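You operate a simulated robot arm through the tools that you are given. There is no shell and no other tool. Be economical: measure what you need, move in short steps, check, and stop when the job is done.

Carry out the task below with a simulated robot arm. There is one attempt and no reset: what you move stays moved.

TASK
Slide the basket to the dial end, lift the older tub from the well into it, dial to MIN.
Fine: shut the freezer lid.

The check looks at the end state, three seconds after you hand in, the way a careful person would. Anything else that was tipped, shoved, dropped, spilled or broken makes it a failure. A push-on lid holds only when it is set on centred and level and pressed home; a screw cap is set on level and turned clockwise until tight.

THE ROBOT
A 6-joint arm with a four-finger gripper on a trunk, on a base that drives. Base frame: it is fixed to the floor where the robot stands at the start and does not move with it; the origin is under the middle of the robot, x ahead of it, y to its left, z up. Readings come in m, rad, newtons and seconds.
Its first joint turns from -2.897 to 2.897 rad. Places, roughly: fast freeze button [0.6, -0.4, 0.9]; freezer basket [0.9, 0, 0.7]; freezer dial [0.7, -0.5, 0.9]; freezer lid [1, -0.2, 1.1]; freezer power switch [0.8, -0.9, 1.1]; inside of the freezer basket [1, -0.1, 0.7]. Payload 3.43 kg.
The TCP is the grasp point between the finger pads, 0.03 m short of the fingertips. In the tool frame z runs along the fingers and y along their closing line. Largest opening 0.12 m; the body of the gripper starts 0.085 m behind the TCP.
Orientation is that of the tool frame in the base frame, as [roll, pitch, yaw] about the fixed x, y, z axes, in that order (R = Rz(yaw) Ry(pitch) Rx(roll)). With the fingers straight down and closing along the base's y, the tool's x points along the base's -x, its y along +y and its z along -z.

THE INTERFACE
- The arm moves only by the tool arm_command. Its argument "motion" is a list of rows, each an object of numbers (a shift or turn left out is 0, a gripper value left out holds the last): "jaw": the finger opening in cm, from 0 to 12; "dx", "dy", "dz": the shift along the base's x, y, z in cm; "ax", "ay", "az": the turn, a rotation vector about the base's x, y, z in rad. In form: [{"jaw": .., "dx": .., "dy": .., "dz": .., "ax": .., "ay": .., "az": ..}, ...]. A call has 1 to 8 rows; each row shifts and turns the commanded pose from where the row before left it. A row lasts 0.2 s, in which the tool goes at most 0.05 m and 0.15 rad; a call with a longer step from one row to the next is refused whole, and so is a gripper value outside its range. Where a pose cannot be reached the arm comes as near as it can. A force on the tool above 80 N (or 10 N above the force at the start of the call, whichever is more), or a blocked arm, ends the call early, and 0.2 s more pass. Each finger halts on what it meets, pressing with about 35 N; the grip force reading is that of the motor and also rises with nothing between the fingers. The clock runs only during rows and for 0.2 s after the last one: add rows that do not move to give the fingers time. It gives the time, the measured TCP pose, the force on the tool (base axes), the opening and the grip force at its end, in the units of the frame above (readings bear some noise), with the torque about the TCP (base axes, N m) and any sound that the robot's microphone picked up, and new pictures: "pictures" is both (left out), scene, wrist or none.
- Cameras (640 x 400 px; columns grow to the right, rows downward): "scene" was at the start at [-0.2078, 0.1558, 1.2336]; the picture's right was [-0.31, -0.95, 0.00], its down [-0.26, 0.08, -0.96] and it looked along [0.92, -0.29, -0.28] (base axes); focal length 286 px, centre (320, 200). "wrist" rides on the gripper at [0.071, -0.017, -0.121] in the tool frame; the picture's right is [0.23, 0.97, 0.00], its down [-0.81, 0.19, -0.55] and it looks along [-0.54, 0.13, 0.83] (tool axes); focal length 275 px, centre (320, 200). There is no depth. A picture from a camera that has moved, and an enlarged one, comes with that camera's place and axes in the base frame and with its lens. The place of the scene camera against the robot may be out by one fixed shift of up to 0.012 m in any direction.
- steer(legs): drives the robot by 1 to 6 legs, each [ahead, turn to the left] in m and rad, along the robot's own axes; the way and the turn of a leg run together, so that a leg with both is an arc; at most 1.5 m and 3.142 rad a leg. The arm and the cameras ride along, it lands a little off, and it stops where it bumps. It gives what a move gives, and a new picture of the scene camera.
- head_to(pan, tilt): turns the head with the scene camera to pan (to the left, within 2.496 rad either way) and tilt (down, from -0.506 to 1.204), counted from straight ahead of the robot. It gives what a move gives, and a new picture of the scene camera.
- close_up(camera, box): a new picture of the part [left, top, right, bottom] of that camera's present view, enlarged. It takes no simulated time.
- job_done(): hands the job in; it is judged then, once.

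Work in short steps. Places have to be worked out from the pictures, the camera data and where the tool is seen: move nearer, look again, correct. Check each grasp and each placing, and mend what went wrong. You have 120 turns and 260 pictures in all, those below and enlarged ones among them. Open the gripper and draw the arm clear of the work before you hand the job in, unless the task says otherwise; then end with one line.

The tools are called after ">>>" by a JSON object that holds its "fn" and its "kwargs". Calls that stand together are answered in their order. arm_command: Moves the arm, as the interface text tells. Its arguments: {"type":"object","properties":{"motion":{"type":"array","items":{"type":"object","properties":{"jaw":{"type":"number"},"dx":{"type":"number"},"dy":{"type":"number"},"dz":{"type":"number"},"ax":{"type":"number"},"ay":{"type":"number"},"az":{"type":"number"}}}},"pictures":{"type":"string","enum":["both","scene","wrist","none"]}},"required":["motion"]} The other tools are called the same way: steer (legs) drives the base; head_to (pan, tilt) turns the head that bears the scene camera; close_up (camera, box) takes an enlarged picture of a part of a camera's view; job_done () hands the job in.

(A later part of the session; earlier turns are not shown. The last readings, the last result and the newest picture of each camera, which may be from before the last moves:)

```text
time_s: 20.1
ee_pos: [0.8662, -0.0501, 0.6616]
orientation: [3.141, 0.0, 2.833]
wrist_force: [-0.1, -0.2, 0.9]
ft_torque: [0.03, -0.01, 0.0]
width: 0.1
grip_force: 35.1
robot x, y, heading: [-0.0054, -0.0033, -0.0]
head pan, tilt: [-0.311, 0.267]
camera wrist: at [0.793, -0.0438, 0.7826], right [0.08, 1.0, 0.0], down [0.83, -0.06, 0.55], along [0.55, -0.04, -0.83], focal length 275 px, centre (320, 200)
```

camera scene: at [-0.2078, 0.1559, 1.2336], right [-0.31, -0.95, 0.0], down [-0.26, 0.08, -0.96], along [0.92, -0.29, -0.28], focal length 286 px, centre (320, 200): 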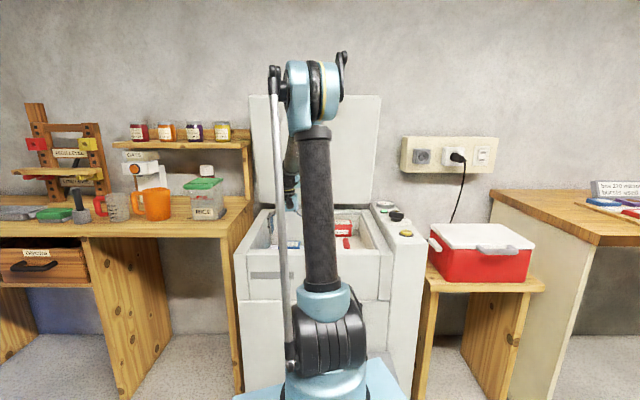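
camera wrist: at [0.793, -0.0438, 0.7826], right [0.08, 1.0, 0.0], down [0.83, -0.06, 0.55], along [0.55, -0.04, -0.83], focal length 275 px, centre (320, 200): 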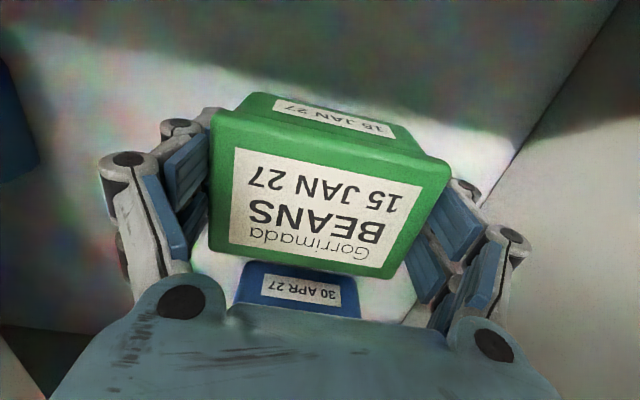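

Gripped at 10.0 cm (lid width), 35 N. Lift straight up.

>>> {"fn": "arm_command", "kwargs": {"motion": [{"dz": 2}, {"dz": 4}, {"dz": 5}, {"dz": 5}, {"dz": 5}, {"dz": 5}, {"dz": 3}]}}

>>> {"fn": "close_up", "kwargs": {"camera": "scene", "box": [230, 150, 450, 290]}}

```text
time_s: 21.7
ee_pos: [0.8671, -0.0504, 0.9507]
orientation: [-3.14, -0.001, 2.833]
wrist_force: [1.0, -0.9, -2.8]
ft_torque: [0.01, 0.02, -0.02]
width: 0.0997
grip_force: 35.1
robot x, y, heading: [-0.001, -0.0036, -0.001]
head pan, tilt: [-0.311, 0.267]
camera scene: at [-0.2075, 0.1558, 1.2337], right [-0.3, -0.95, 0.0], down [-0.26, 0.08, -0.96], along [0.92, -0.29, -0.28], focal length 286 px, centre (320, 200)
camera wrist: at [0.7947, -0.043, 1.0715], right [0.08, 1.0, 0.0], down [0.83, -0.06, 0.55], along [0.55, -0.04, -0.83], focal length 275 px, centre (320, 200)
```

scene: 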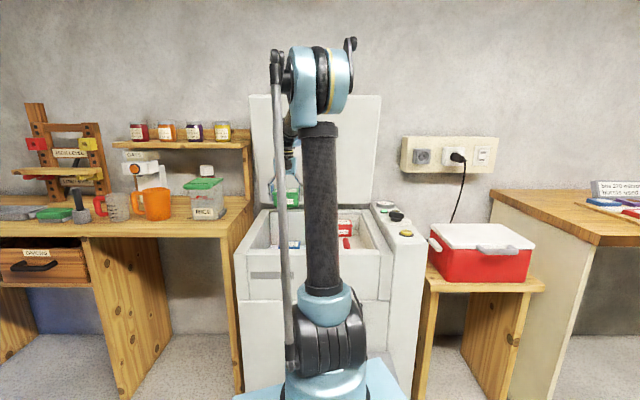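
wrist: 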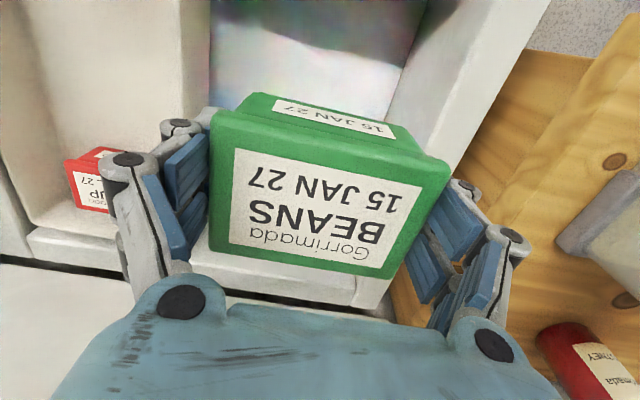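

```text
2.86 times, centred on (340, 220) of scene
camera zoom: at [-0.2075, 0.1558, 1.2337], right [-0.3, -0.95, 0.0], down [-0.26, 0.08, -0.96], along [0.92, -0.29, -0.28], focal length 818 px, centre (263, 143)
```

zoom: 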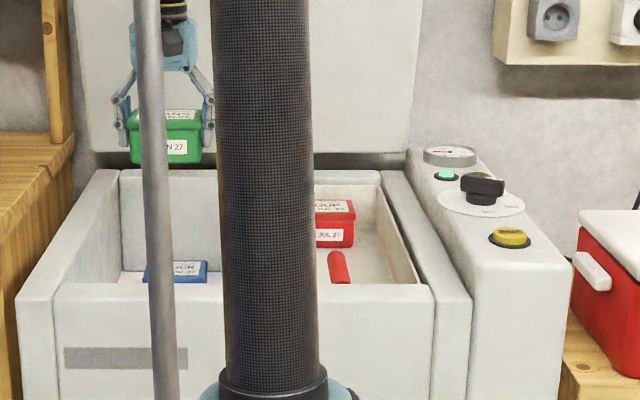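

Beans is held cleanly. Basket interior centre w≈0 and there is ~16 cm between scoop end and soup; target TCP ≈(0.835,-0.271). Move over at height.

>>> {"fn": "arm_command", "kwargs": {"motion": [{"dx": -0.53, "dy": -3.68}, {"dx": -0.53, "dy": -3.68}, {"dx": -0.53, "dy": -3.68}, {"dx": -0.53, "dy": -3.68}, {"dx": -0.53, "dy": -3.68}, {"dx": -0.55, "dy": -3.7}]}}

>>> {"fn": "close_up", "kwargs": {"camera": "scene", "box": [230, 150, 450, 290]}}

```text
time_s: 23.1
ee_pos: [0.835, -0.2704, 0.9517]
orientation: [3.141, 0.001, 2.835]
wrist_force: [-0.7, -0.9, -3.7]
ft_torque: [-0.04, 0.02, -0.01]
width: 0.0998
grip_force: 34.8
robot x, y, heading: [0.0024, -0.0032, 0.0]
head pan, tilt: [-0.311, 0.267]
camera scene: at [-0.2077, 0.1558, 1.2337], right [-0.3, -0.95, 0.0], down [-0.26, 0.08, -0.96], along [0.92, -0.29, -0.28], focal length 286 px, centre (320, 200)
camera wrist: at [0.762, -0.2645, 1.0726], right [0.08, 1.0, 0.0], down [0.83, -0.06, 0.55], along [0.55, -0.04, -0.83], focal length 275 px, centre (320, 200)
```

scene: 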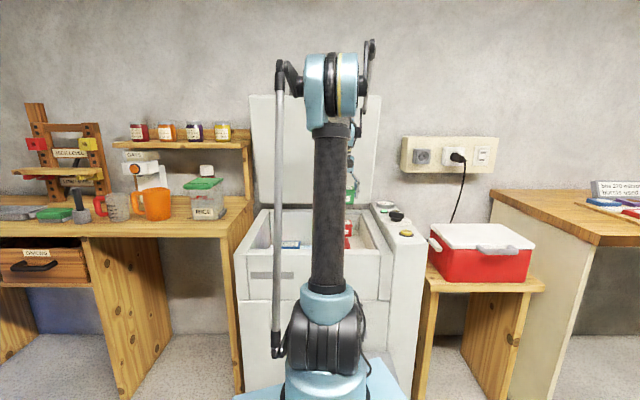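
wrist: 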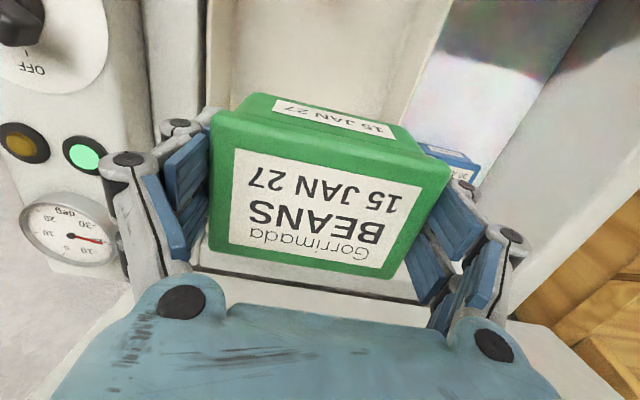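

```text
2.86 times, centred on (340, 220) of scene
camera zoom: at [-0.2077, 0.1558, 1.2337], right [-0.3, -0.95, 0.0], down [-0.26, 0.08, -0.96], along [0.92, -0.29, -0.28], focal length 818 px, centre (263, 143)
```

zoom: 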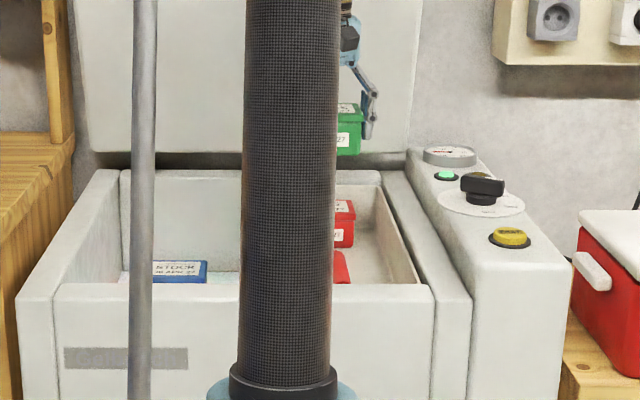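

Alignment looks right. Descend to z≈0.84 and check walls.

>>> {"fn": "arm_command", "kwargs": {"motion": [{"dz": -4}, {"dz": -4}, {"dz": -3}]}}

>>> {"fn": "close_up", "kwargs": {"camera": "scene", "box": [310, 180, 410, 260]}}

```text
time_s: 23.9
ee_pos: [0.8349, -0.2698, 0.8414]
orientation: [3.141, -0.001, 2.831]
wrist_force: [-0.6, 1.4, -3.9]
ft_torque: [0.03, -0.02, -0.02]
width: 0.0996
grip_force: 35.2
robot x, y, heading: [-0.0008, -0.0052, -0.002]
head pan, tilt: [-0.311, 0.267]
camera scene: at [-0.2078, 0.1558, 1.2336], right [-0.3, -0.95, 0.0], down [-0.26, 0.08, -0.96], along [0.92, -0.29, -0.28], focal length 286 px, centre (320, 200)
camera wrist: at [0.7626, -0.2641, 0.9633], right [0.08, 1.0, 0.0], down [0.83, -0.06, 0.55], along [0.55, -0.04, -0.83], focal length 275 px, centre (320, 200)
```

scene: 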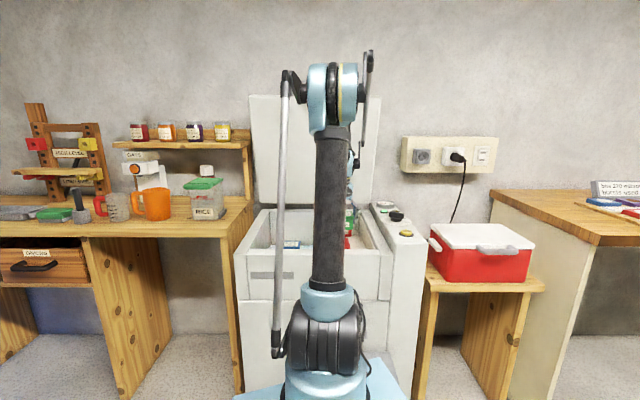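
wrist: 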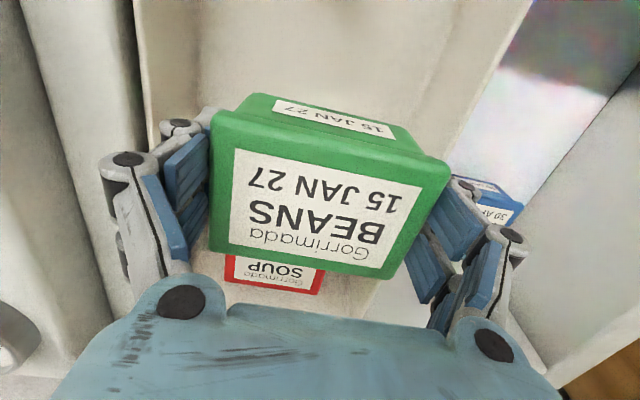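

```text
5.00 times, centred on (360, 220) of scene
camera zoom: at [-0.2078, 0.1558, 1.2336], right [-0.3, -0.95, 0.0], down [-0.26, 0.08, -0.96], along [0.92, -0.29, -0.28], focal length 1431 px, centre (120, 100)
```

zoom: 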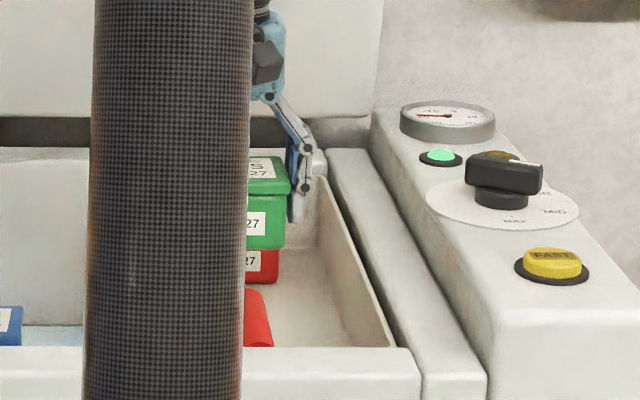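

Centred between basket walls, soup behind. Descend further in small steps.

>>> {"fn": "arm_command", "kwargs": {"motion": [{"dz": -2}, {"dz": -2}, {"dz": -1.5}]}}

>>> {"fn": "close_up", "kwargs": {"camera": "scene", "box": [310, 180, 410, 260]}}

```text
time_s: 24.7
ee_pos: [0.8349, -0.2696, 0.7864]
orientation: [3.141, 0.0, 2.833]
wrist_force: [-0.7, 0.0, -3.9]
ft_torque: [0.01, 0.0, 0.03]
width: 0.0997
grip_force: 35.1
robot x, y, heading: [0.001, -0.005, -0.002]
head pan, tilt: [-0.311, 0.267]
camera scene: at [-0.2077, 0.1558, 1.2337], right [-0.3, -0.95, 0.0], down [-0.26, 0.08, -0.96], along [0.92, -0.29, -0.28], focal length 286 px, centre (320, 200)
camera wrist: at [0.762, -0.2644, 0.9076], right [0.08, 1.0, 0.0], down [0.83, -0.06, 0.55], along [0.55, -0.04, -0.83], focal length 275 px, centre (320, 200)
```

scene: 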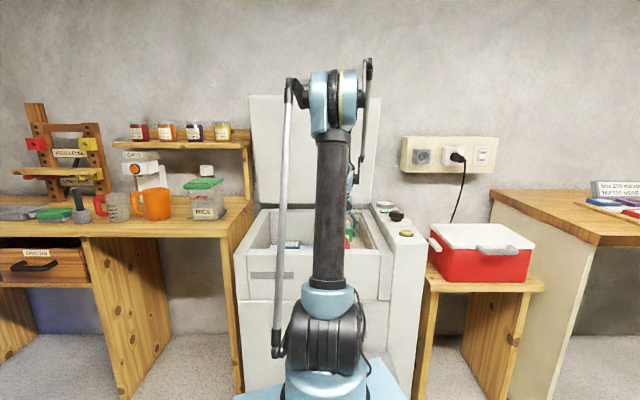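
wrist: 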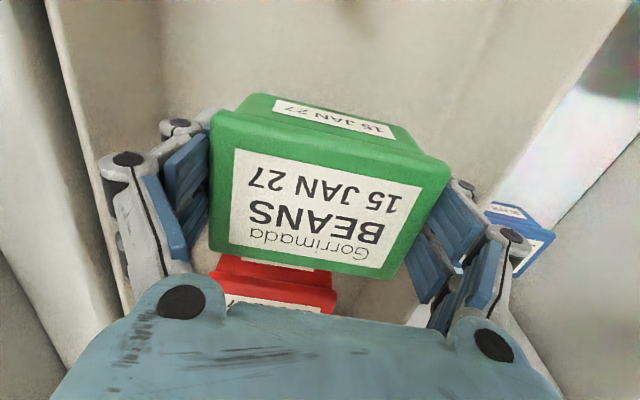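

```text
5.00 times, centred on (360, 220) of scene
camera zoom: at [-0.2077, 0.1558, 1.2337], right [-0.3, -0.95, 0.0], down [-0.26, 0.08, -0.96], along [0.92, -0.29, -0.28], focal length 1431 px, centre (120, 100)
```

zoom: 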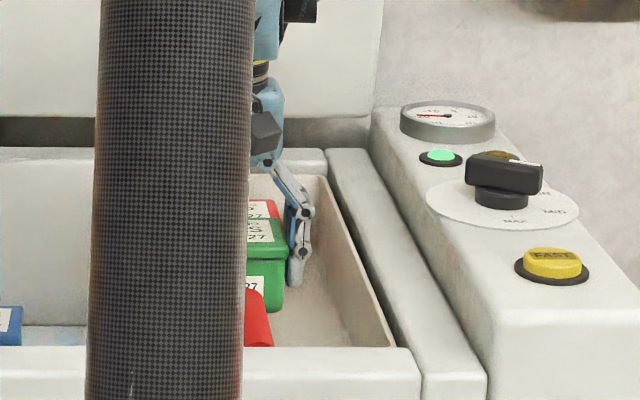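

Nearly on the floor. Lower in 0.5 cm steps watching for contact.

>>> {"fn": "arm_command", "kwargs": {"motion": [{"dz": -0.5}, {"dz": -0.5}, {"dz": -0.5}], "pictures": "none"}}

```text
time_s: 25.5
ee_pos: [0.8337, -0.2703, 0.7702]
orientation: [3.14, -0.001, 2.832]
wrist_force: [0.1, -1.0, -3.8]
ft_torque: [-0.03, 0.0, 0.0]
width: 0.0996
grip_force: 35.1
robot x, y, heading: [-0.0009, -0.0012, -0.001]
head pan, tilt: [-0.311, 0.267]
```

No contact yet; continue.

>>> {"fn": "arm_command", "kwargs": {"motion": [{"dz": -0.5}, {"dz": -0.5}, {"dz": -0.5}]}}

>>> {"fn": "close_up", "kwargs": {"camera": "scene", "box": [310, 180, 410, 260]}}

```text
time_s: 26.3
ee_pos: [0.8334, -0.2712, 0.7559]
orientation: [3.14, 0.0, 2.833]
wrist_force: [0.3, 0.7, -3.7]
ft_torque: [-0.02, -0.02, -0.02]
width: 0.0997
grip_force: 35.1
robot x, y, heading: [-0.0024, -0.0019, 0.001]
head pan, tilt: [-0.311, 0.267]
camera scene: at [-0.2076, 0.1558, 1.2337], right [-0.31, -0.95, 0.0], down [-0.26, 0.08, -0.96], along [0.92, -0.29, -0.28], focal length 286 px, centre (320, 200)
camera wrist: at [0.7617, -0.2647, 0.8773], right [0.08, 1.0, 0.0], down [0.83, -0.06, 0.55], along [0.55, -0.04, -0.83], focal length 275 px, centre (320, 200)
```

scene: 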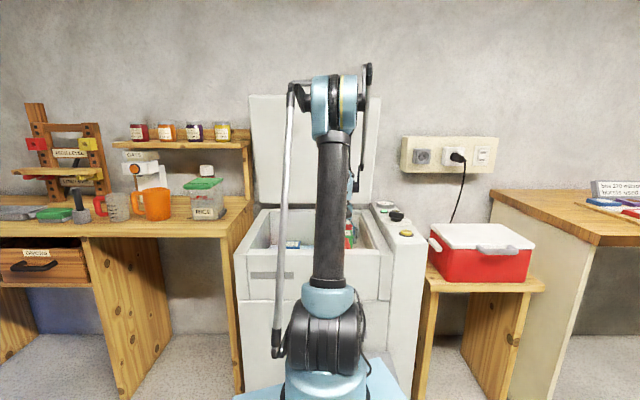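
wrist: 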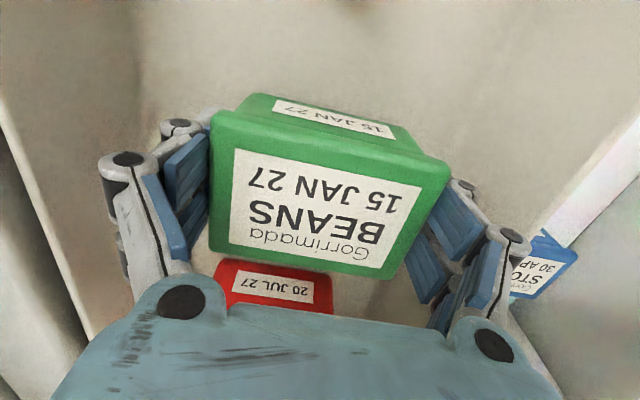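

```text
5.00 times, centred on (360, 220) of scene
camera zoom: at [-0.2076, 0.1558, 1.2337], right [-0.31, -0.95, 0.0], down [-0.26, 0.08, -0.96], along [0.92, -0.29, -0.28], focal length 1431 px, centre (120, 100)
```

zoom: 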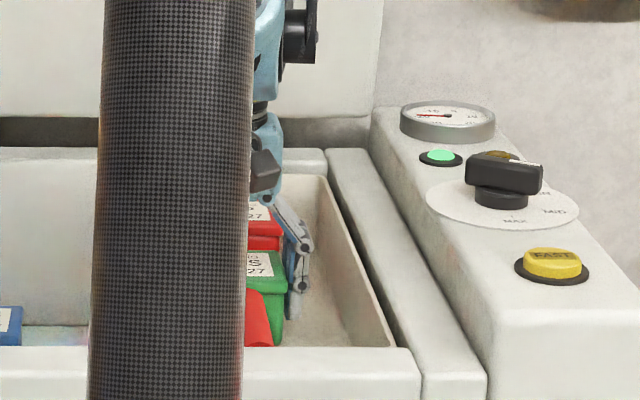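

Continue lowering.

>>> {"fn": "arm_command", "kwargs": {"motion": [{"dz": -0.4}, {"dz": -0.4}, {"dz": -0.4}, {"dz": -0.4}], "pictures": "none"}}

```text
time_s: 27.3
ee_pos: [0.834, -0.2704, 0.7401]
orientation: [3.141, 0.001, 2.832]
wrist_force: [1.2, -0.2, 20.2]
ft_torque: [0.01, 0.03, -0.04]
width: 0.0998
grip_force: 35.5
robot x, y, heading: [-0.0018, -0.0032, -0.0]
head pan, tilt: [-0.311, 0.267]
```

Contact (tub seated at TCP z≈0.74). Open slightly and rise.

>>> {"fn": "arm_command", "kwargs": {"motion": [{"dz": 0.15}, {"jaw": 10.8}, {"jaw": 11.4}, {}], "pictures": "wrist"}}

```text
time_s: 28.3
ee_pos: [0.8337, -0.2703, 0.7415]
orientation: [-3.141, -0.001, 2.831]
wrist_force: [0.0, -0.1, -0.7]
ft_torque: [0.05, 0.01, -0.02]
width: 0.1139
grip_force: 0.1
robot x, y, heading: [-0.0035, -0.0018, -0.001]
head pan, tilt: [-0.311, 0.267]
camera wrist: at [0.7613, -0.2647, 0.8627], right [0.08, 1.0, 0.0], down [0.83, -0.06, 0.55], along [0.55, -0.04, -0.83], focal length 275 px, centre (320, 200)
```

wrist: 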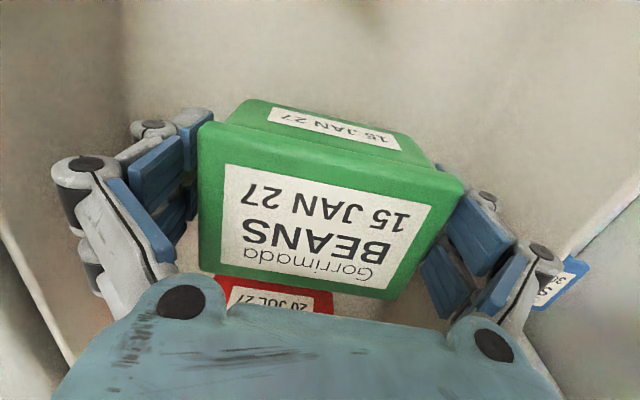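

The tub looks slightly nearer after release; I rise and check how it rests.

>>> {"fn": "arm_command", "kwargs": {"motion": [{"dz": 1.5}, {"dz": 3}, {"dz": 4}, {"dz": 4}, {"dz": 5}, {"dz": 5}]}}

>>> {"fn": "close_up", "kwargs": {"camera": "wrist", "box": [180, 0, 480, 220]}}

>>> {"fn": "close_up", "kwargs": {"camera": "scene", "box": [310, 180, 410, 260]}}

```text
time_s: 29.7
ee_pos: [0.835, -0.2701, 0.9692]
orientation: [3.141, -0.002, 2.833]
wrist_force: [0.0, -0.1, -1.0]
ft_torque: [0.03, -0.01, -0.01]
width: 0.1142
grip_force: 0.1
robot x, y, heading: [-0.0017, 0.0006, 0.007]
head pan, tilt: [-0.311, 0.267]
camera scene: at [-0.2076, 0.1558, 1.2337], right [-0.3, -0.95, 0.0], down [-0.26, 0.08, -0.96], along [0.92, -0.29, -0.28], focal length 286 px, centre (320, 200)
camera wrist: at [0.7631, -0.2632, 1.0892], right [0.08, 1.0, 0.0], down [0.83, -0.06, 0.55], along [0.55, -0.04, -0.83], focal length 275 px, centre (320, 200)
```

scene: 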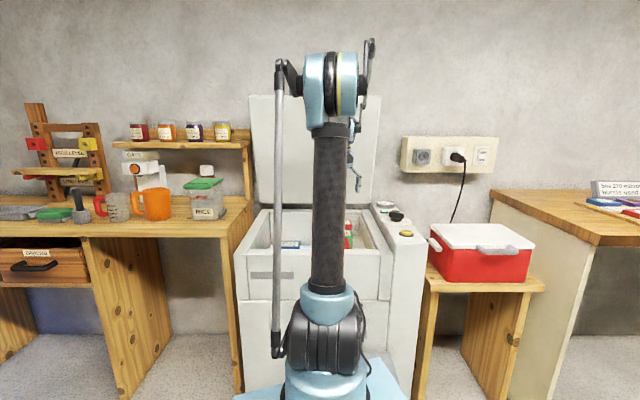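
wrist: 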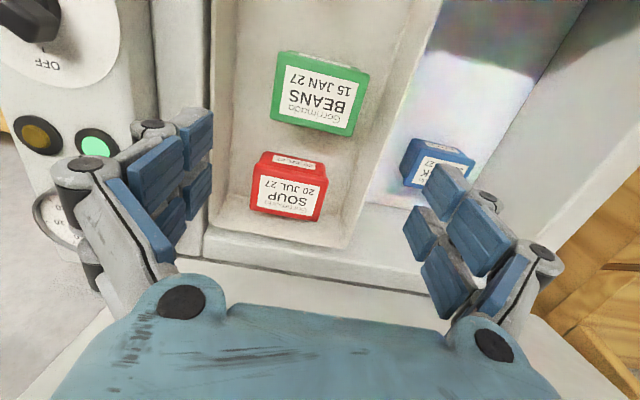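

```text
1.82 times, centred on (330, 110) of wrist
camera zoom: at [0.7631, -0.2632, 1.0892], right [0.08, 1.0, 0.0], down [0.83, -0.06, 0.55], along [0.55, -0.04, -0.83], focal length 500 px, centre (302, 364)
```

zoom: 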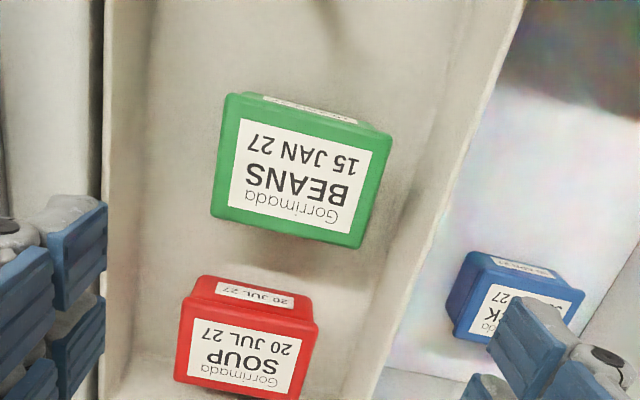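

```text
5.00 times, centred on (360, 220) of scene
camera zoom: at [-0.2076, 0.1558, 1.2337], right [-0.3, -0.95, 0.0], down [-0.26, 0.08, -0.96], along [0.92, -0.29, -0.28], focal length 1431 px, centre (120, 100)
```

zoom: 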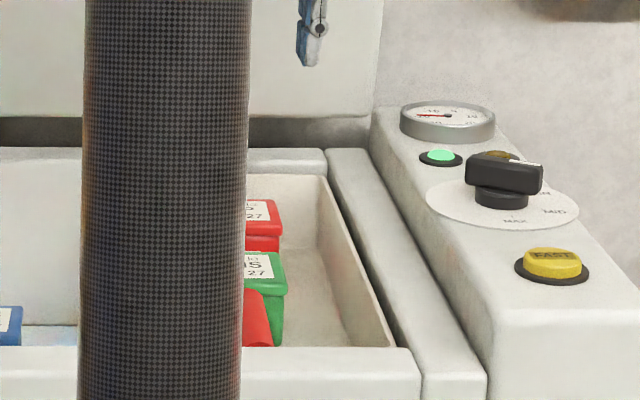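

Both tubs stand level in the basket with a gap between them. Next, the dial: estimated at ≈(0.72,-0.45,0.85). Move above it to look.

>>> {"fn": "arm_command", "kwargs": {"motion": [{"dx": -2, "dy": -3, "dz": 1}, {"dx": -2, "dy": -3, "dz": 1}, {"dx": -2, "dy": -3, "dz": 1}, {"dx": -2, "dy": -3}, {"dx": -2, "dy": -3}, {"dx": -1.5, "dy": -3}]}}

>>> {"fn": "close_up", "kwargs": {"camera": "wrist", "box": [180, 0, 480, 200]}}

>>> {"fn": "close_up", "kwargs": {"camera": "scene", "box": [260, 180, 420, 280]}}

```text
time_s: 31.1
ee_pos: [0.7204, -0.4509, 0.9962]
orientation: [3.141, 0.001, 2.833]
wrist_force: [-0.2, 1.1, 0.1]
ft_torque: [-0.01, -0.02, -0.03]
width: 0.1137
grip_force: 0.1
robot x, y, heading: [-0.001, -0.0027, -0.001]
head pan, tilt: [-0.311, 0.267]
camera scene: at [-0.2078, 0.1558, 1.2336], right [-0.3, -0.95, 0.0], down [-0.26, 0.08, -0.96], along [0.92, -0.29, -0.28], focal length 286 px, centre (320, 200)
camera wrist: at [0.6475, -0.4455, 1.1176], right [0.08, 1.0, 0.0], down [0.83, -0.06, 0.55], along [0.55, -0.04, -0.83], focal length 275 px, centre (320, 200)
```

scene: 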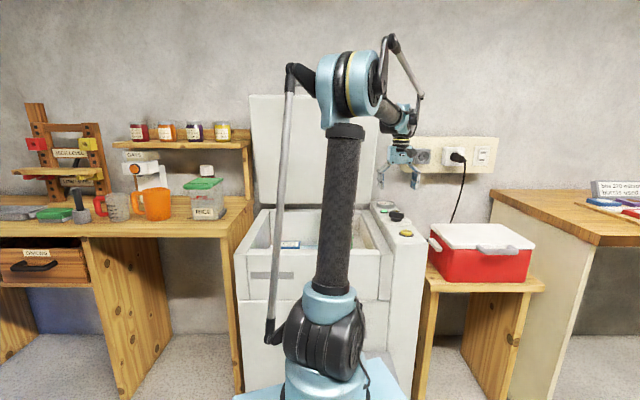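
wrist: 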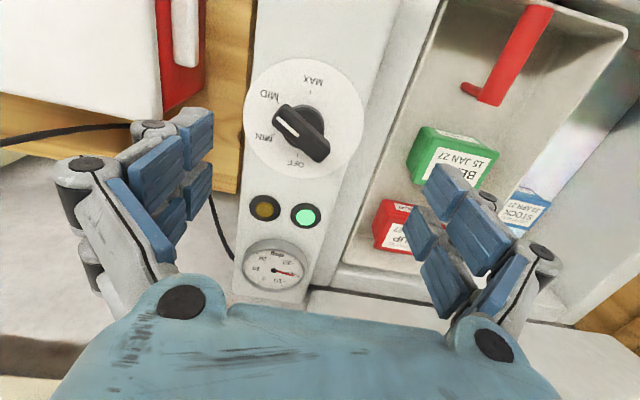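

```text
2.00 times, centred on (330, 100) of wrist
camera zoom: at [0.6475, -0.4455, 1.1176], right [0.08, 1.0, 0.0], down [0.83, -0.06, 0.55], along [0.55, -0.04, -0.83], focal length 551 px, centre (300, 400)
```

zoom: 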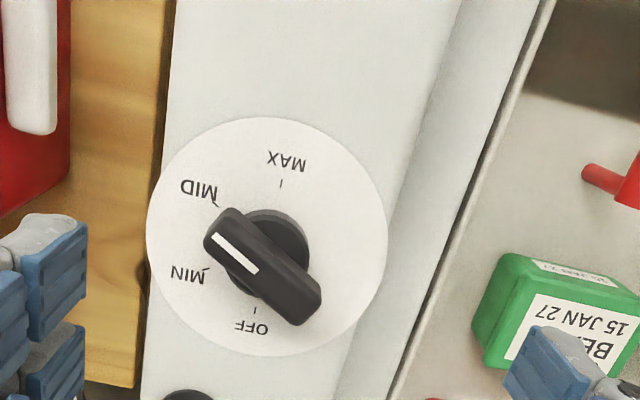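

```text
4.00 times, centred on (340, 230) of scene
camera zoom: at [-0.2078, 0.1558, 1.2336], right [-0.3, -0.95, 0.0], down [-0.26, 0.08, -0.96], along [0.92, -0.29, -0.28], focal length 1144 px, centre (240, 80)
```

zoom: 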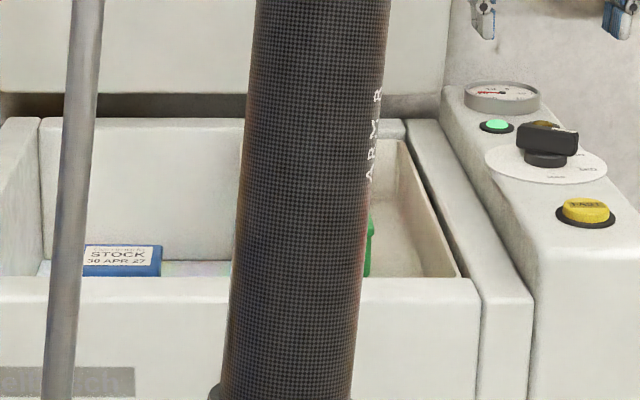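

The dial points at MID (‑137°), MIN is 60° counter-clockwise (‑77°) from above; centre ≈(0.741,-0.470). I turn the gripper +60° to straddle the bar and centre on it.

>>> {"fn": "arm_command", "kwargs": {"motion": [{"dx": 0.5, "dy": -0.5, "az": 0.15, "jaw": 5}, {"dx": 0.5, "dy": -0.5, "az": 0.15}, {"dx": 0.5, "dy": -0.5, "az": 0.15}, {"dx": 0.5, "dy": -0.4, "az": 0.15}, {"az": 0.15}, {"az": 0.15}, {"az": 0.15}, {"dz": -4}]}}

>>> {"fn": "close_up", "kwargs": {"camera": "wrist", "box": [180, 0, 480, 200]}}

```text
time_s: 32.9
ee_pos: [0.739, -0.4687, 0.9572]
orientation: [-3.141, 0.001, -2.401]
wrist_force: [-0.8, -0.1, 0.4]
ft_torque: [0.0, -0.05, 0.0]
width: 0.0503
grip_force: 0.0
robot x, y, heading: [-0.002, -0.0066, 0.002]
head pan, tilt: [-0.311, 0.267]
camera scene: at [-0.2079, 0.1558, 1.2336], right [-0.3, -0.95, 0.0], down [-0.26, 0.08, -0.96], along [0.92, -0.29, -0.28], focal length 286 px, centre (320, 200)
camera wrist: at [0.6991, -0.5294, 1.0783], right [-0.83, 0.56, 0.0], down [0.47, 0.69, 0.55], along [0.31, 0.46, -0.83], focal length 275 px, centre (320, 200)
```

scene: 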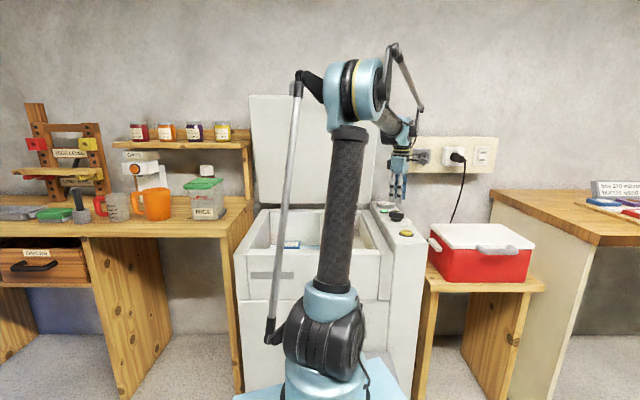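
wrist: 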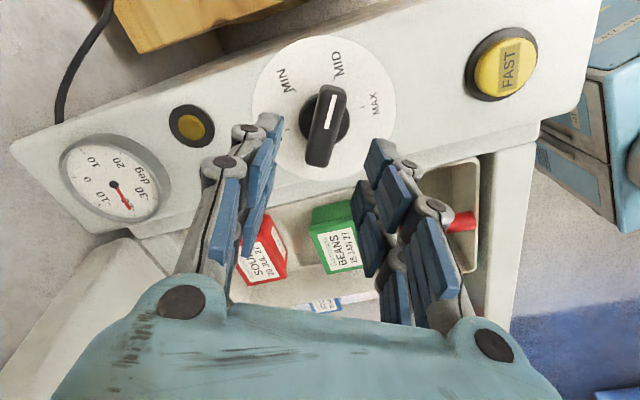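

```text
2.00 times, centred on (330, 100) of wrist
camera zoom: at [0.6991, -0.5294, 1.0783], right [-0.83, 0.56, 0.0], down [0.47, 0.69, 0.55], along [0.31, 0.46, -0.83], focal length 551 px, centre (300, 400)
```

zoom: 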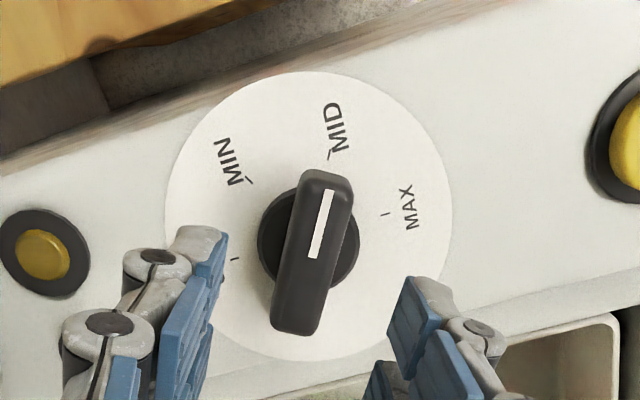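

Disc plane z≈0.828, pivot ≈(0.736,-0.467). Descend to straddle the bar with tips ~1 cm over the disc.

>>> {"fn": "arm_command", "kwargs": {"motion": [{"dx": -0.3, "dy": 0.15, "dz": -4}, {"dz": -2.5}, {"dz": -1.5}, {"dz": -0.8}], "pictures": "wrist"}}

>>> {"fn": "close_up", "kwargs": {"camera": "wrist", "box": [180, 40, 480, 240]}}

```text
time_s: 34.0
ee_pos: [0.7334, -0.4694, 0.8794]
orientation: [-3.128, 0.012, -2.399]
wrist_force: [67.0, -26.8, -18.1]
ft_torque: [0.35, -1.96, -0.12]
width: 0.0404
grip_force: 44.9
robot x, y, heading: [0.0001, -0.0037, 0.001]
head pan, tilt: [-0.311, 0.267]
stopped in row 4: the force on the tool passed its limit at 89 N (the readings are from after the stop); the commanded pose is now the measured one
camera wrist: at [0.6898, -0.53, 0.9994], right [-0.83, 0.56, -0.02], down [0.46, 0.69, 0.56], along [0.33, 0.45, -0.83], focal length 275 px, centre (320, 200)
```

wrist: 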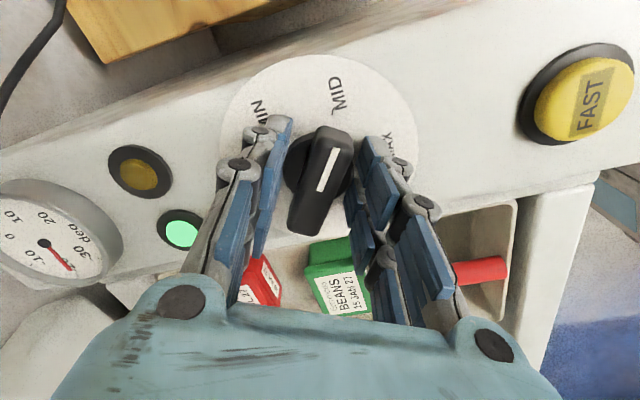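

```text
2.00 times, centred on (330, 140) of wrist
camera zoom: at [0.6898, -0.53, 0.9994], right [-0.83, 0.56, -0.02], down [0.46, 0.69, 0.56], along [0.33, 0.45, -0.83], focal length 551 px, centre (300, 320)
```

zoom: 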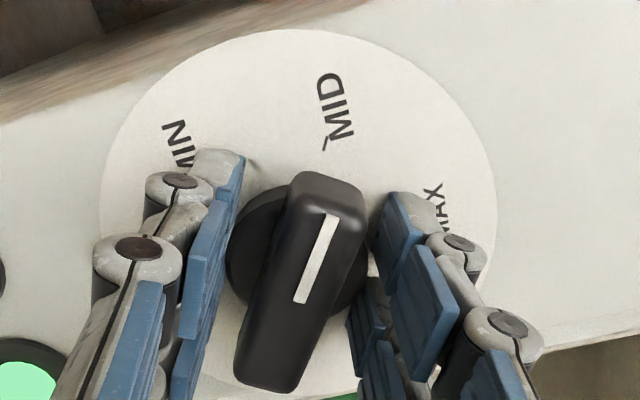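

Something pushed sideways on a fingertip (likely the knob's base ring). Raise, open wider, and look again.

>>> {"fn": "arm_command", "kwargs": {"motion": [{"dz": 2}, {"dz": 3, "jaw": 7}, {"dz": 3}], "pictures": "wrist"}}

>>> {"fn": "close_up", "kwargs": {"camera": "wrist", "box": [180, 0, 480, 200]}}

```text
time_s: 34.8
ee_pos: [0.7267, -0.4688, 0.9616]
orientation: [-3.13, 0.011, -2.4]
wrist_force: [0.2, 0.5, 0.6]
ft_torque: [-0.05, 0.04, 0.03]
width: 0.07
grip_force: 0.0
robot x, y, heading: [-0.0041, -0.0072, -0.002]
head pan, tilt: [-0.311, 0.267]
camera wrist: at [0.6849, -0.529, 1.0821], right [-0.83, 0.56, -0.01], down [0.46, 0.69, 0.56], along [0.32, 0.46, -0.83], focal length 275 px, centre (320, 200)
```

wrist: 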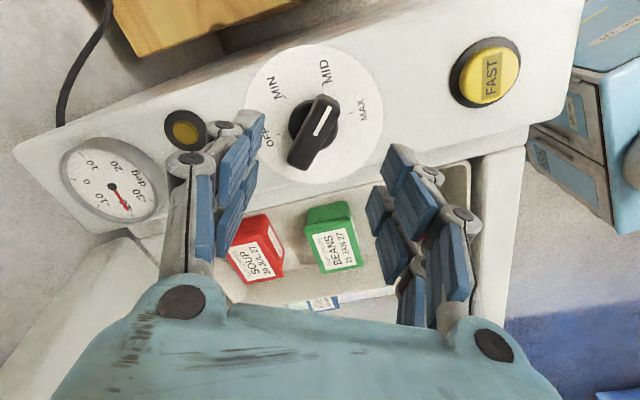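

```text
2.00 times, centred on (330, 100) of wrist
camera zoom: at [0.6849, -0.529, 1.0821], right [-0.83, 0.56, -0.01], down [0.46, 0.69, 0.56], along [0.32, 0.46, -0.83], focal length 551 px, centre (300, 400)
```

zoom: 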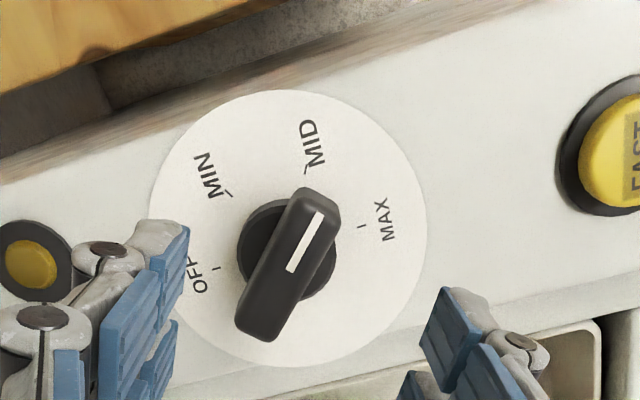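

The knob is taller than assumed (top ≈0.88) and got nudged to ≈‑146°. I re-centre at (0.735,-0.469), align, and grip only the bar (TCP ≈0.893).

>>> {"fn": "arm_command", "kwargs": {"motion": [{"dx": 0.8, "az": -0.14, "ay": 0.016, "jaw": 5.5}, {"dz": -2}, {"dz": -2}], "pictures": "wrist"}}

>>> {"fn": "close_up", "kwargs": {"camera": "wrist", "box": [180, 0, 480, 200]}}

```text
time_s: 35.6
ee_pos: [0.7367, -0.468, 0.9217]
orientation: [-3.141, -0.004, -2.541]
wrist_force: [-0.9, 0.0, 0.4]
ft_torque: [0.02, 0.03, 0.02]
width: 0.055
grip_force: 0.1
robot x, y, heading: [-0.0043, -0.0032, 0.004]
head pan, tilt: [-0.311, 0.267]
camera wrist: at [0.687, -0.5216, 1.0426], right [-0.74, 0.67, 0.0], down [0.56, 0.62, 0.55], along [0.37, 0.41, -0.84], focal length 275 px, centre (320, 200)
```

wrist: 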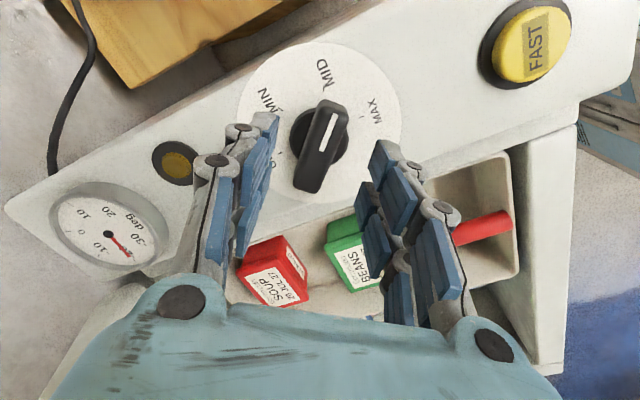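

```text
2.00 times, centred on (330, 100) of wrist
camera zoom: at [0.687, -0.5216, 1.0426], right [-0.74, 0.67, 0.0], down [0.56, 0.62, 0.55], along [0.37, 0.41, -0.84], focal length 551 px, centre (300, 400)
```

zoom: 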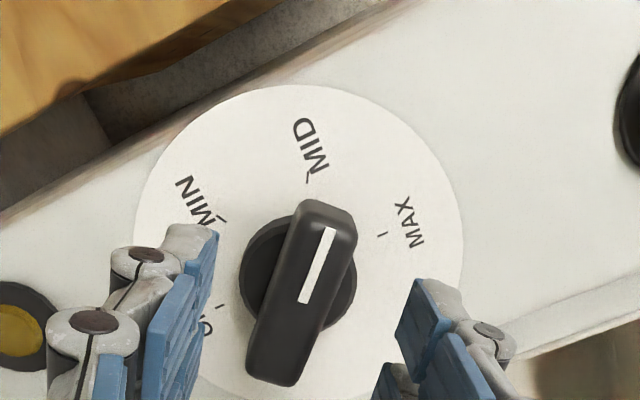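

Laterally aligned. Descend to ≈0.893 and close on the bar.

>>> {"fn": "arm_command", "kwargs": {"motion": [{"dz": -1.5}, {"dz": -1.3}, {"jaw": 3.5}, {"jaw": 1.5}, {"jaw": 1}, {}], "pictures": "wrist"}}

>>> {"fn": "close_up", "kwargs": {"camera": "wrist", "box": [180, 20, 480, 220]}}

```text
time_s: 37.0
ee_pos: [0.7349, -0.4677, 0.8921]
orientation: [-3.14, -0.005, -2.54]
wrist_force: [8.5, -8.9, 1.7]
ft_torque: [-0.37, -0.24, 0.02]
width: 0.0199
grip_force: 45.3
robot x, y, heading: [0.0019, -0.0015, 0.002]
head pan, tilt: [-0.311, 0.267]
camera wrist: at [0.6871, -0.5224, 1.0141], right [-0.74, 0.67, 0.0], down [0.56, 0.62, 0.55], along [0.37, 0.41, -0.84], focal length 275 px, centre (320, 200)
```

wrist: 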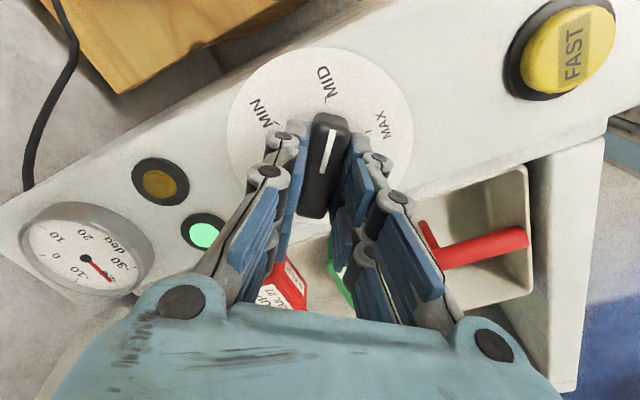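

```text
2.00 times, centred on (330, 120) of wrist
camera zoom: at [0.6871, -0.5224, 1.0141], right [-0.74, 0.67, 0.0], down [0.56, 0.62, 0.55], along [0.37, 0.41, -0.84], focal length 551 px, centre (300, 360)
```

zoom: 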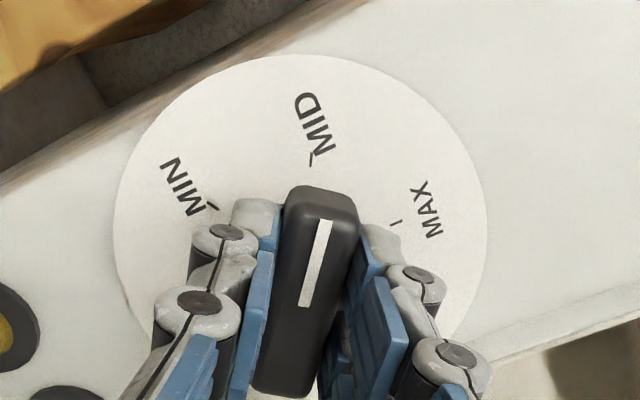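

Bar gripped (2.0 cm). Rotate counter-clockwise in steps; ~1.18 rad needed.

>>> {"fn": "arm_command", "kwargs": {"motion": [{"az": 0.12}, {"az": 0.12}, {"az": 0.12}, {"az": 0.12}, {"az": 0.12}], "pictures": "wrist"}}

```text
time_s: 38.2
ee_pos: [0.7348, -0.4689, 0.8926]
orientation: [-3.141, -0.003, -1.939]
wrist_force: [21.1, -15.9, 12.5]
ft_torque: [-0.99, -0.3, 0.02]
width: 0.0199
grip_force: 44.9
robot x, y, heading: [-0.0002, -0.0007, 0.001]
head pan, tilt: [-0.311, 0.267]
camera wrist: at [0.7261, -0.5406, 1.0141], right [-0.99, 0.14, 0.0], down [0.11, 0.83, 0.55], along [0.07, 0.54, -0.84], focal length 275 px, centre (320, 200)
```

wrist: 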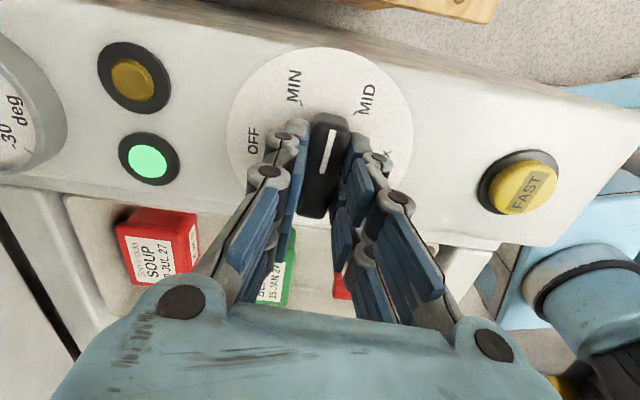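

Turning with the grip. Continue the remaining ~0.59 rad with a 1–2 mm centring tweak.

>>> {"fn": "arm_command", "kwargs": {"motion": [{"az": 0.12, "dx": 0.1, "dy": -0.1}, {"az": 0.12, "dx": 0.05}, {"az": 0.12}, {"az": 0.12}, {"az": 0.1}], "pictures": "wrist"}}

>>> {"fn": "close_up", "kwargs": {"camera": "wrist", "box": [180, 20, 480, 220]}}

```text
time_s: 39.4
ee_pos: [0.7351, -0.469, 0.8931]
orientation: [3.141, -0.004, -1.358]
wrist_force: [-20.2, 13.2, -6.9]
ft_torque: [-0.37, 0.39, -0.02]
width: 0.0199
grip_force: 44.8
robot x, y, heading: [-0.0015, -0.0063, -0.003]
head pan, tilt: [-0.311, 0.267]
camera wrist: at [0.7676, -0.5344, 1.0139], right [-0.9, -0.43, 0.0], down [-0.36, 0.75, 0.55], along [-0.24, 0.5, -0.83], focal length 275 px, centre (320, 200)
```

wrist: 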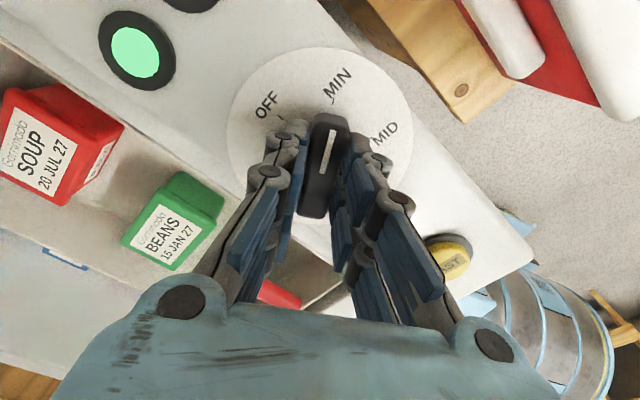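

```text
2.00 times, centred on (330, 120) of wrist
camera zoom: at [0.7676, -0.5344, 1.0139], right [-0.9, -0.43, 0.0], down [-0.36, 0.75, 0.55], along [-0.24, 0.5, -0.83], focal length 551 px, centre (300, 360)
```

zoom: 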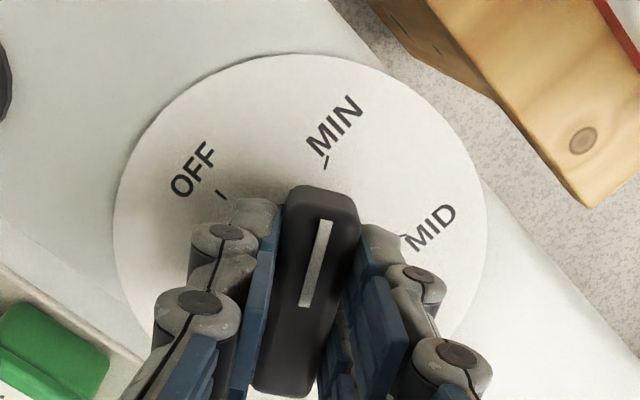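

The pointer's computed direction (‑79°) matches the MIN tick. Release and lift to verify.

>>> {"fn": "arm_command", "kwargs": {"motion": [{"jaw": 3}, {"jaw": 4.5}, {"dz": 2}, {"dz": 4}, {"dz": 4}]}}

>>> {"fn": "close_up", "kwargs": {"camera": "wrist", "box": [180, 0, 480, 200]}}

```text
time_s: 40.6
ee_pos: [0.7369, -0.4694, 0.9925]
orientation: [3.141, -0.002, -1.36]
wrist_force: [0.3, -0.3, -0.1]
ft_torque: [0.0, 0.0, -0.02]
width: 0.0449
grip_force: 0.0
robot x, y, heading: [0.0009, -0.0053, -0.003]
head pan, tilt: [-0.311, 0.267]
camera scene: at [-0.2077, 0.1557, 1.2337], right [-0.3, -0.95, 0.0], down [-0.26, 0.08, -0.96], along [0.92, -0.29, -0.28], focal length 286 px, centre (320, 200)
camera wrist: at [0.7693, -0.5348, 1.1138], right [-0.9, -0.43, 0.0], down [-0.36, 0.75, 0.55], along [-0.24, 0.5, -0.83], focal length 275 px, centre (320, 200)
```

scene: 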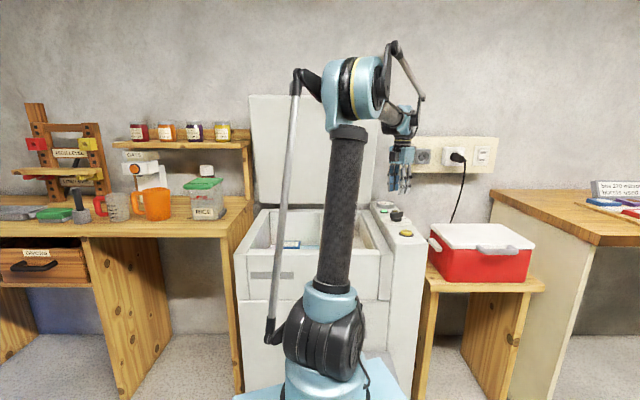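
wrist: 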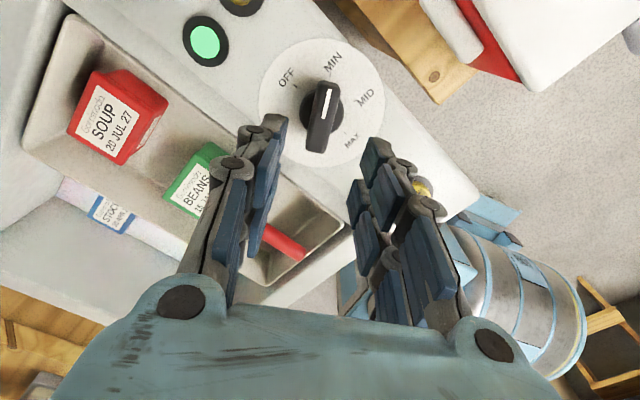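

```text
2.00 times, centred on (330, 100) of wrist
camera zoom: at [0.7693, -0.5348, 1.1138], right [-0.9, -0.43, 0.0], down [-0.36, 0.75, 0.55], along [-0.24, 0.5, -0.83], focal length 551 px, centre (300, 400)
```

zoom: 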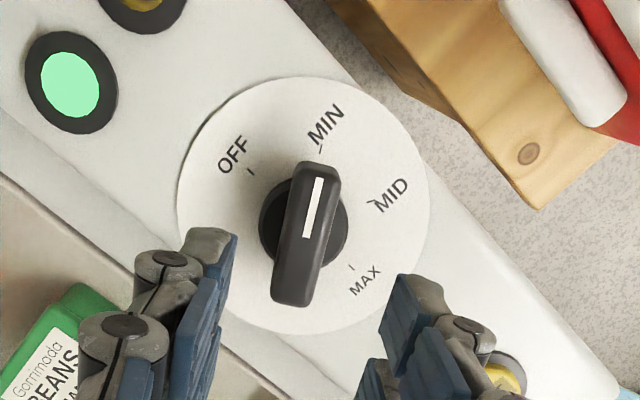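

Dial pointer lies on MIN. Now the lid: look up with the head to locate its edge and hinge.

>>> {"fn": "head_to", "kwargs": {"pan": -0.25, "tilt": 0.0}}

>>> {"fn": "close_up", "kwargs": {"camera": "scene", "box": [200, 150, 440, 300]}}

```text
time_s: 41.4
ee_pos: [0.7374, -0.4686, 0.9922]
orientation: [-3.141, -0.002, -1.359]
wrist_force: [-0.3, 0.4, 0.4]
ft_torque: [0.01, -0.01, 0.01]
width: 0.0448
grip_force: 0.1
robot x, y, heading: [0.001, -0.0036, -0.002]
head pan, tilt: [-0.25, 0.0]
camera scene: at [-0.2092, 0.162, 1.2582], right [-0.25, -0.97, 0.0], down [-0.01, 0.0, -1.0], along [0.97, -0.25, -0.01], focal length 286 px, centre (320, 200)
```

scene: 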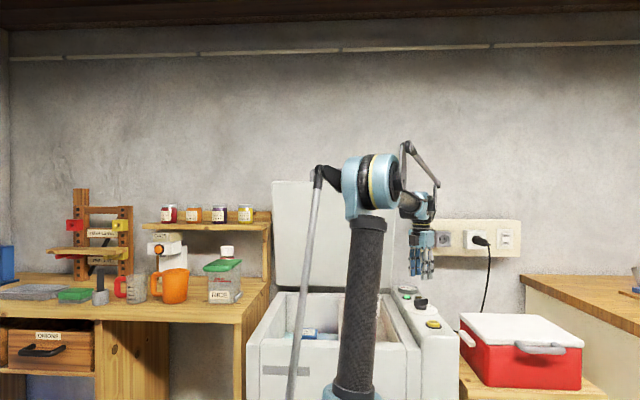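

```text
2.67 times, centred on (320, 225) of scene
camera zoom: at [-0.2092, 0.162, 1.2582], right [-0.25, -0.97, 0.0], down [-0.01, 0.0, -1.0], along [0.97, -0.25, -0.01], focal length 763 px, centre (320, 133)
```

zoom: 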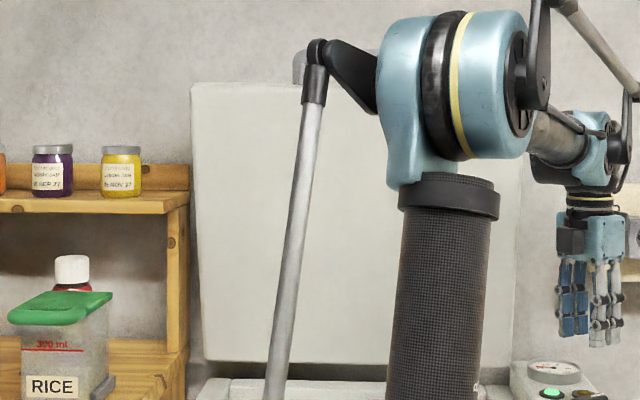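

The lid stands open leaning slightly, top edge ≈z 1.33, d≈1.0, with a handle peeking over it. I raise the arm and turn the jaw to close along the depth direction, so the wrist camera sees the lid edge from the side.

>>> {"fn": "arm_command", "kwargs": {"motion": [{"dz": 4.5, "az": -0.065}, {"dz": 4.5, "az": -0.065}, {"dz": 4.5, "az": -0.065}, {"dz": 4.5, "az": -0.065}, {"dz": 4.5, "az": -0.065}, {"dz": 4.5, "az": -0.065}, {"dz": 4.5, "az": -0.065}, {"dz": 4.5, "az": -0.065}]}}

```text
time_s: 43.2
ee_pos: [0.7233, -0.4571, 1.3277]
orientation: [3.14, -0.004, -1.882]
wrist_force: [-0.6, 0.1, 1.3]
ft_torque: [-0.08, -0.07, 0.01]
width: 0.0453
grip_force: 0.1
out of reach, approached as far as the arm can: row 8
robot x, y, heading: [-0.0032, -0.0054, 0.003]
head pan, tilt: [-0.25, 0.0]
camera scene: at [-0.2097, 0.1623, 1.2582], right [-0.25, -0.97, 0.0], down [-0.01, 0.0, -1.0], along [0.97, -0.25, -0.01], focal length 286 px, centre (320, 200)
camera wrist: at [0.7181, -0.5284, 1.4483], right [-1.0, 0.08, 0.0], down [0.07, 0.83, 0.55], along [0.04, 0.55, -0.84], focal length 275 px, centre (320, 200)
```

scene: 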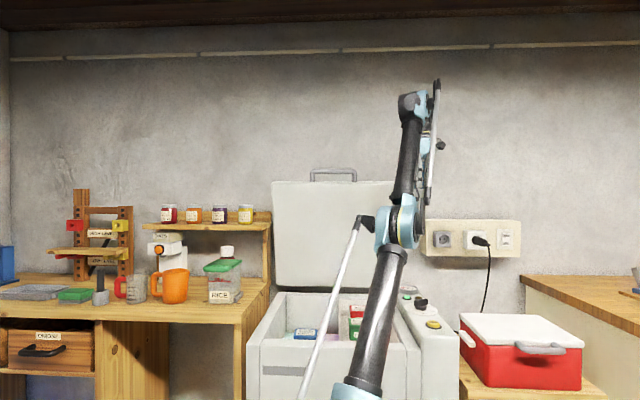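
wrist: 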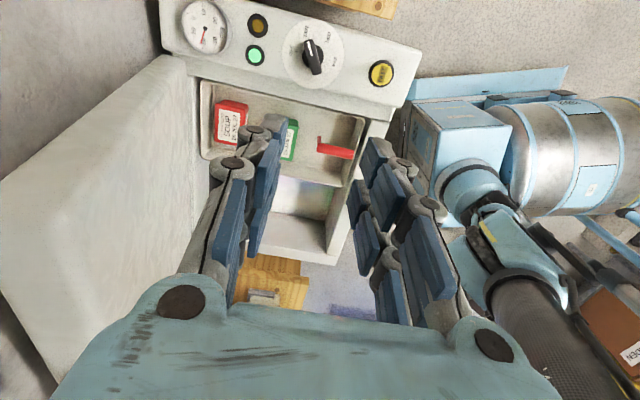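

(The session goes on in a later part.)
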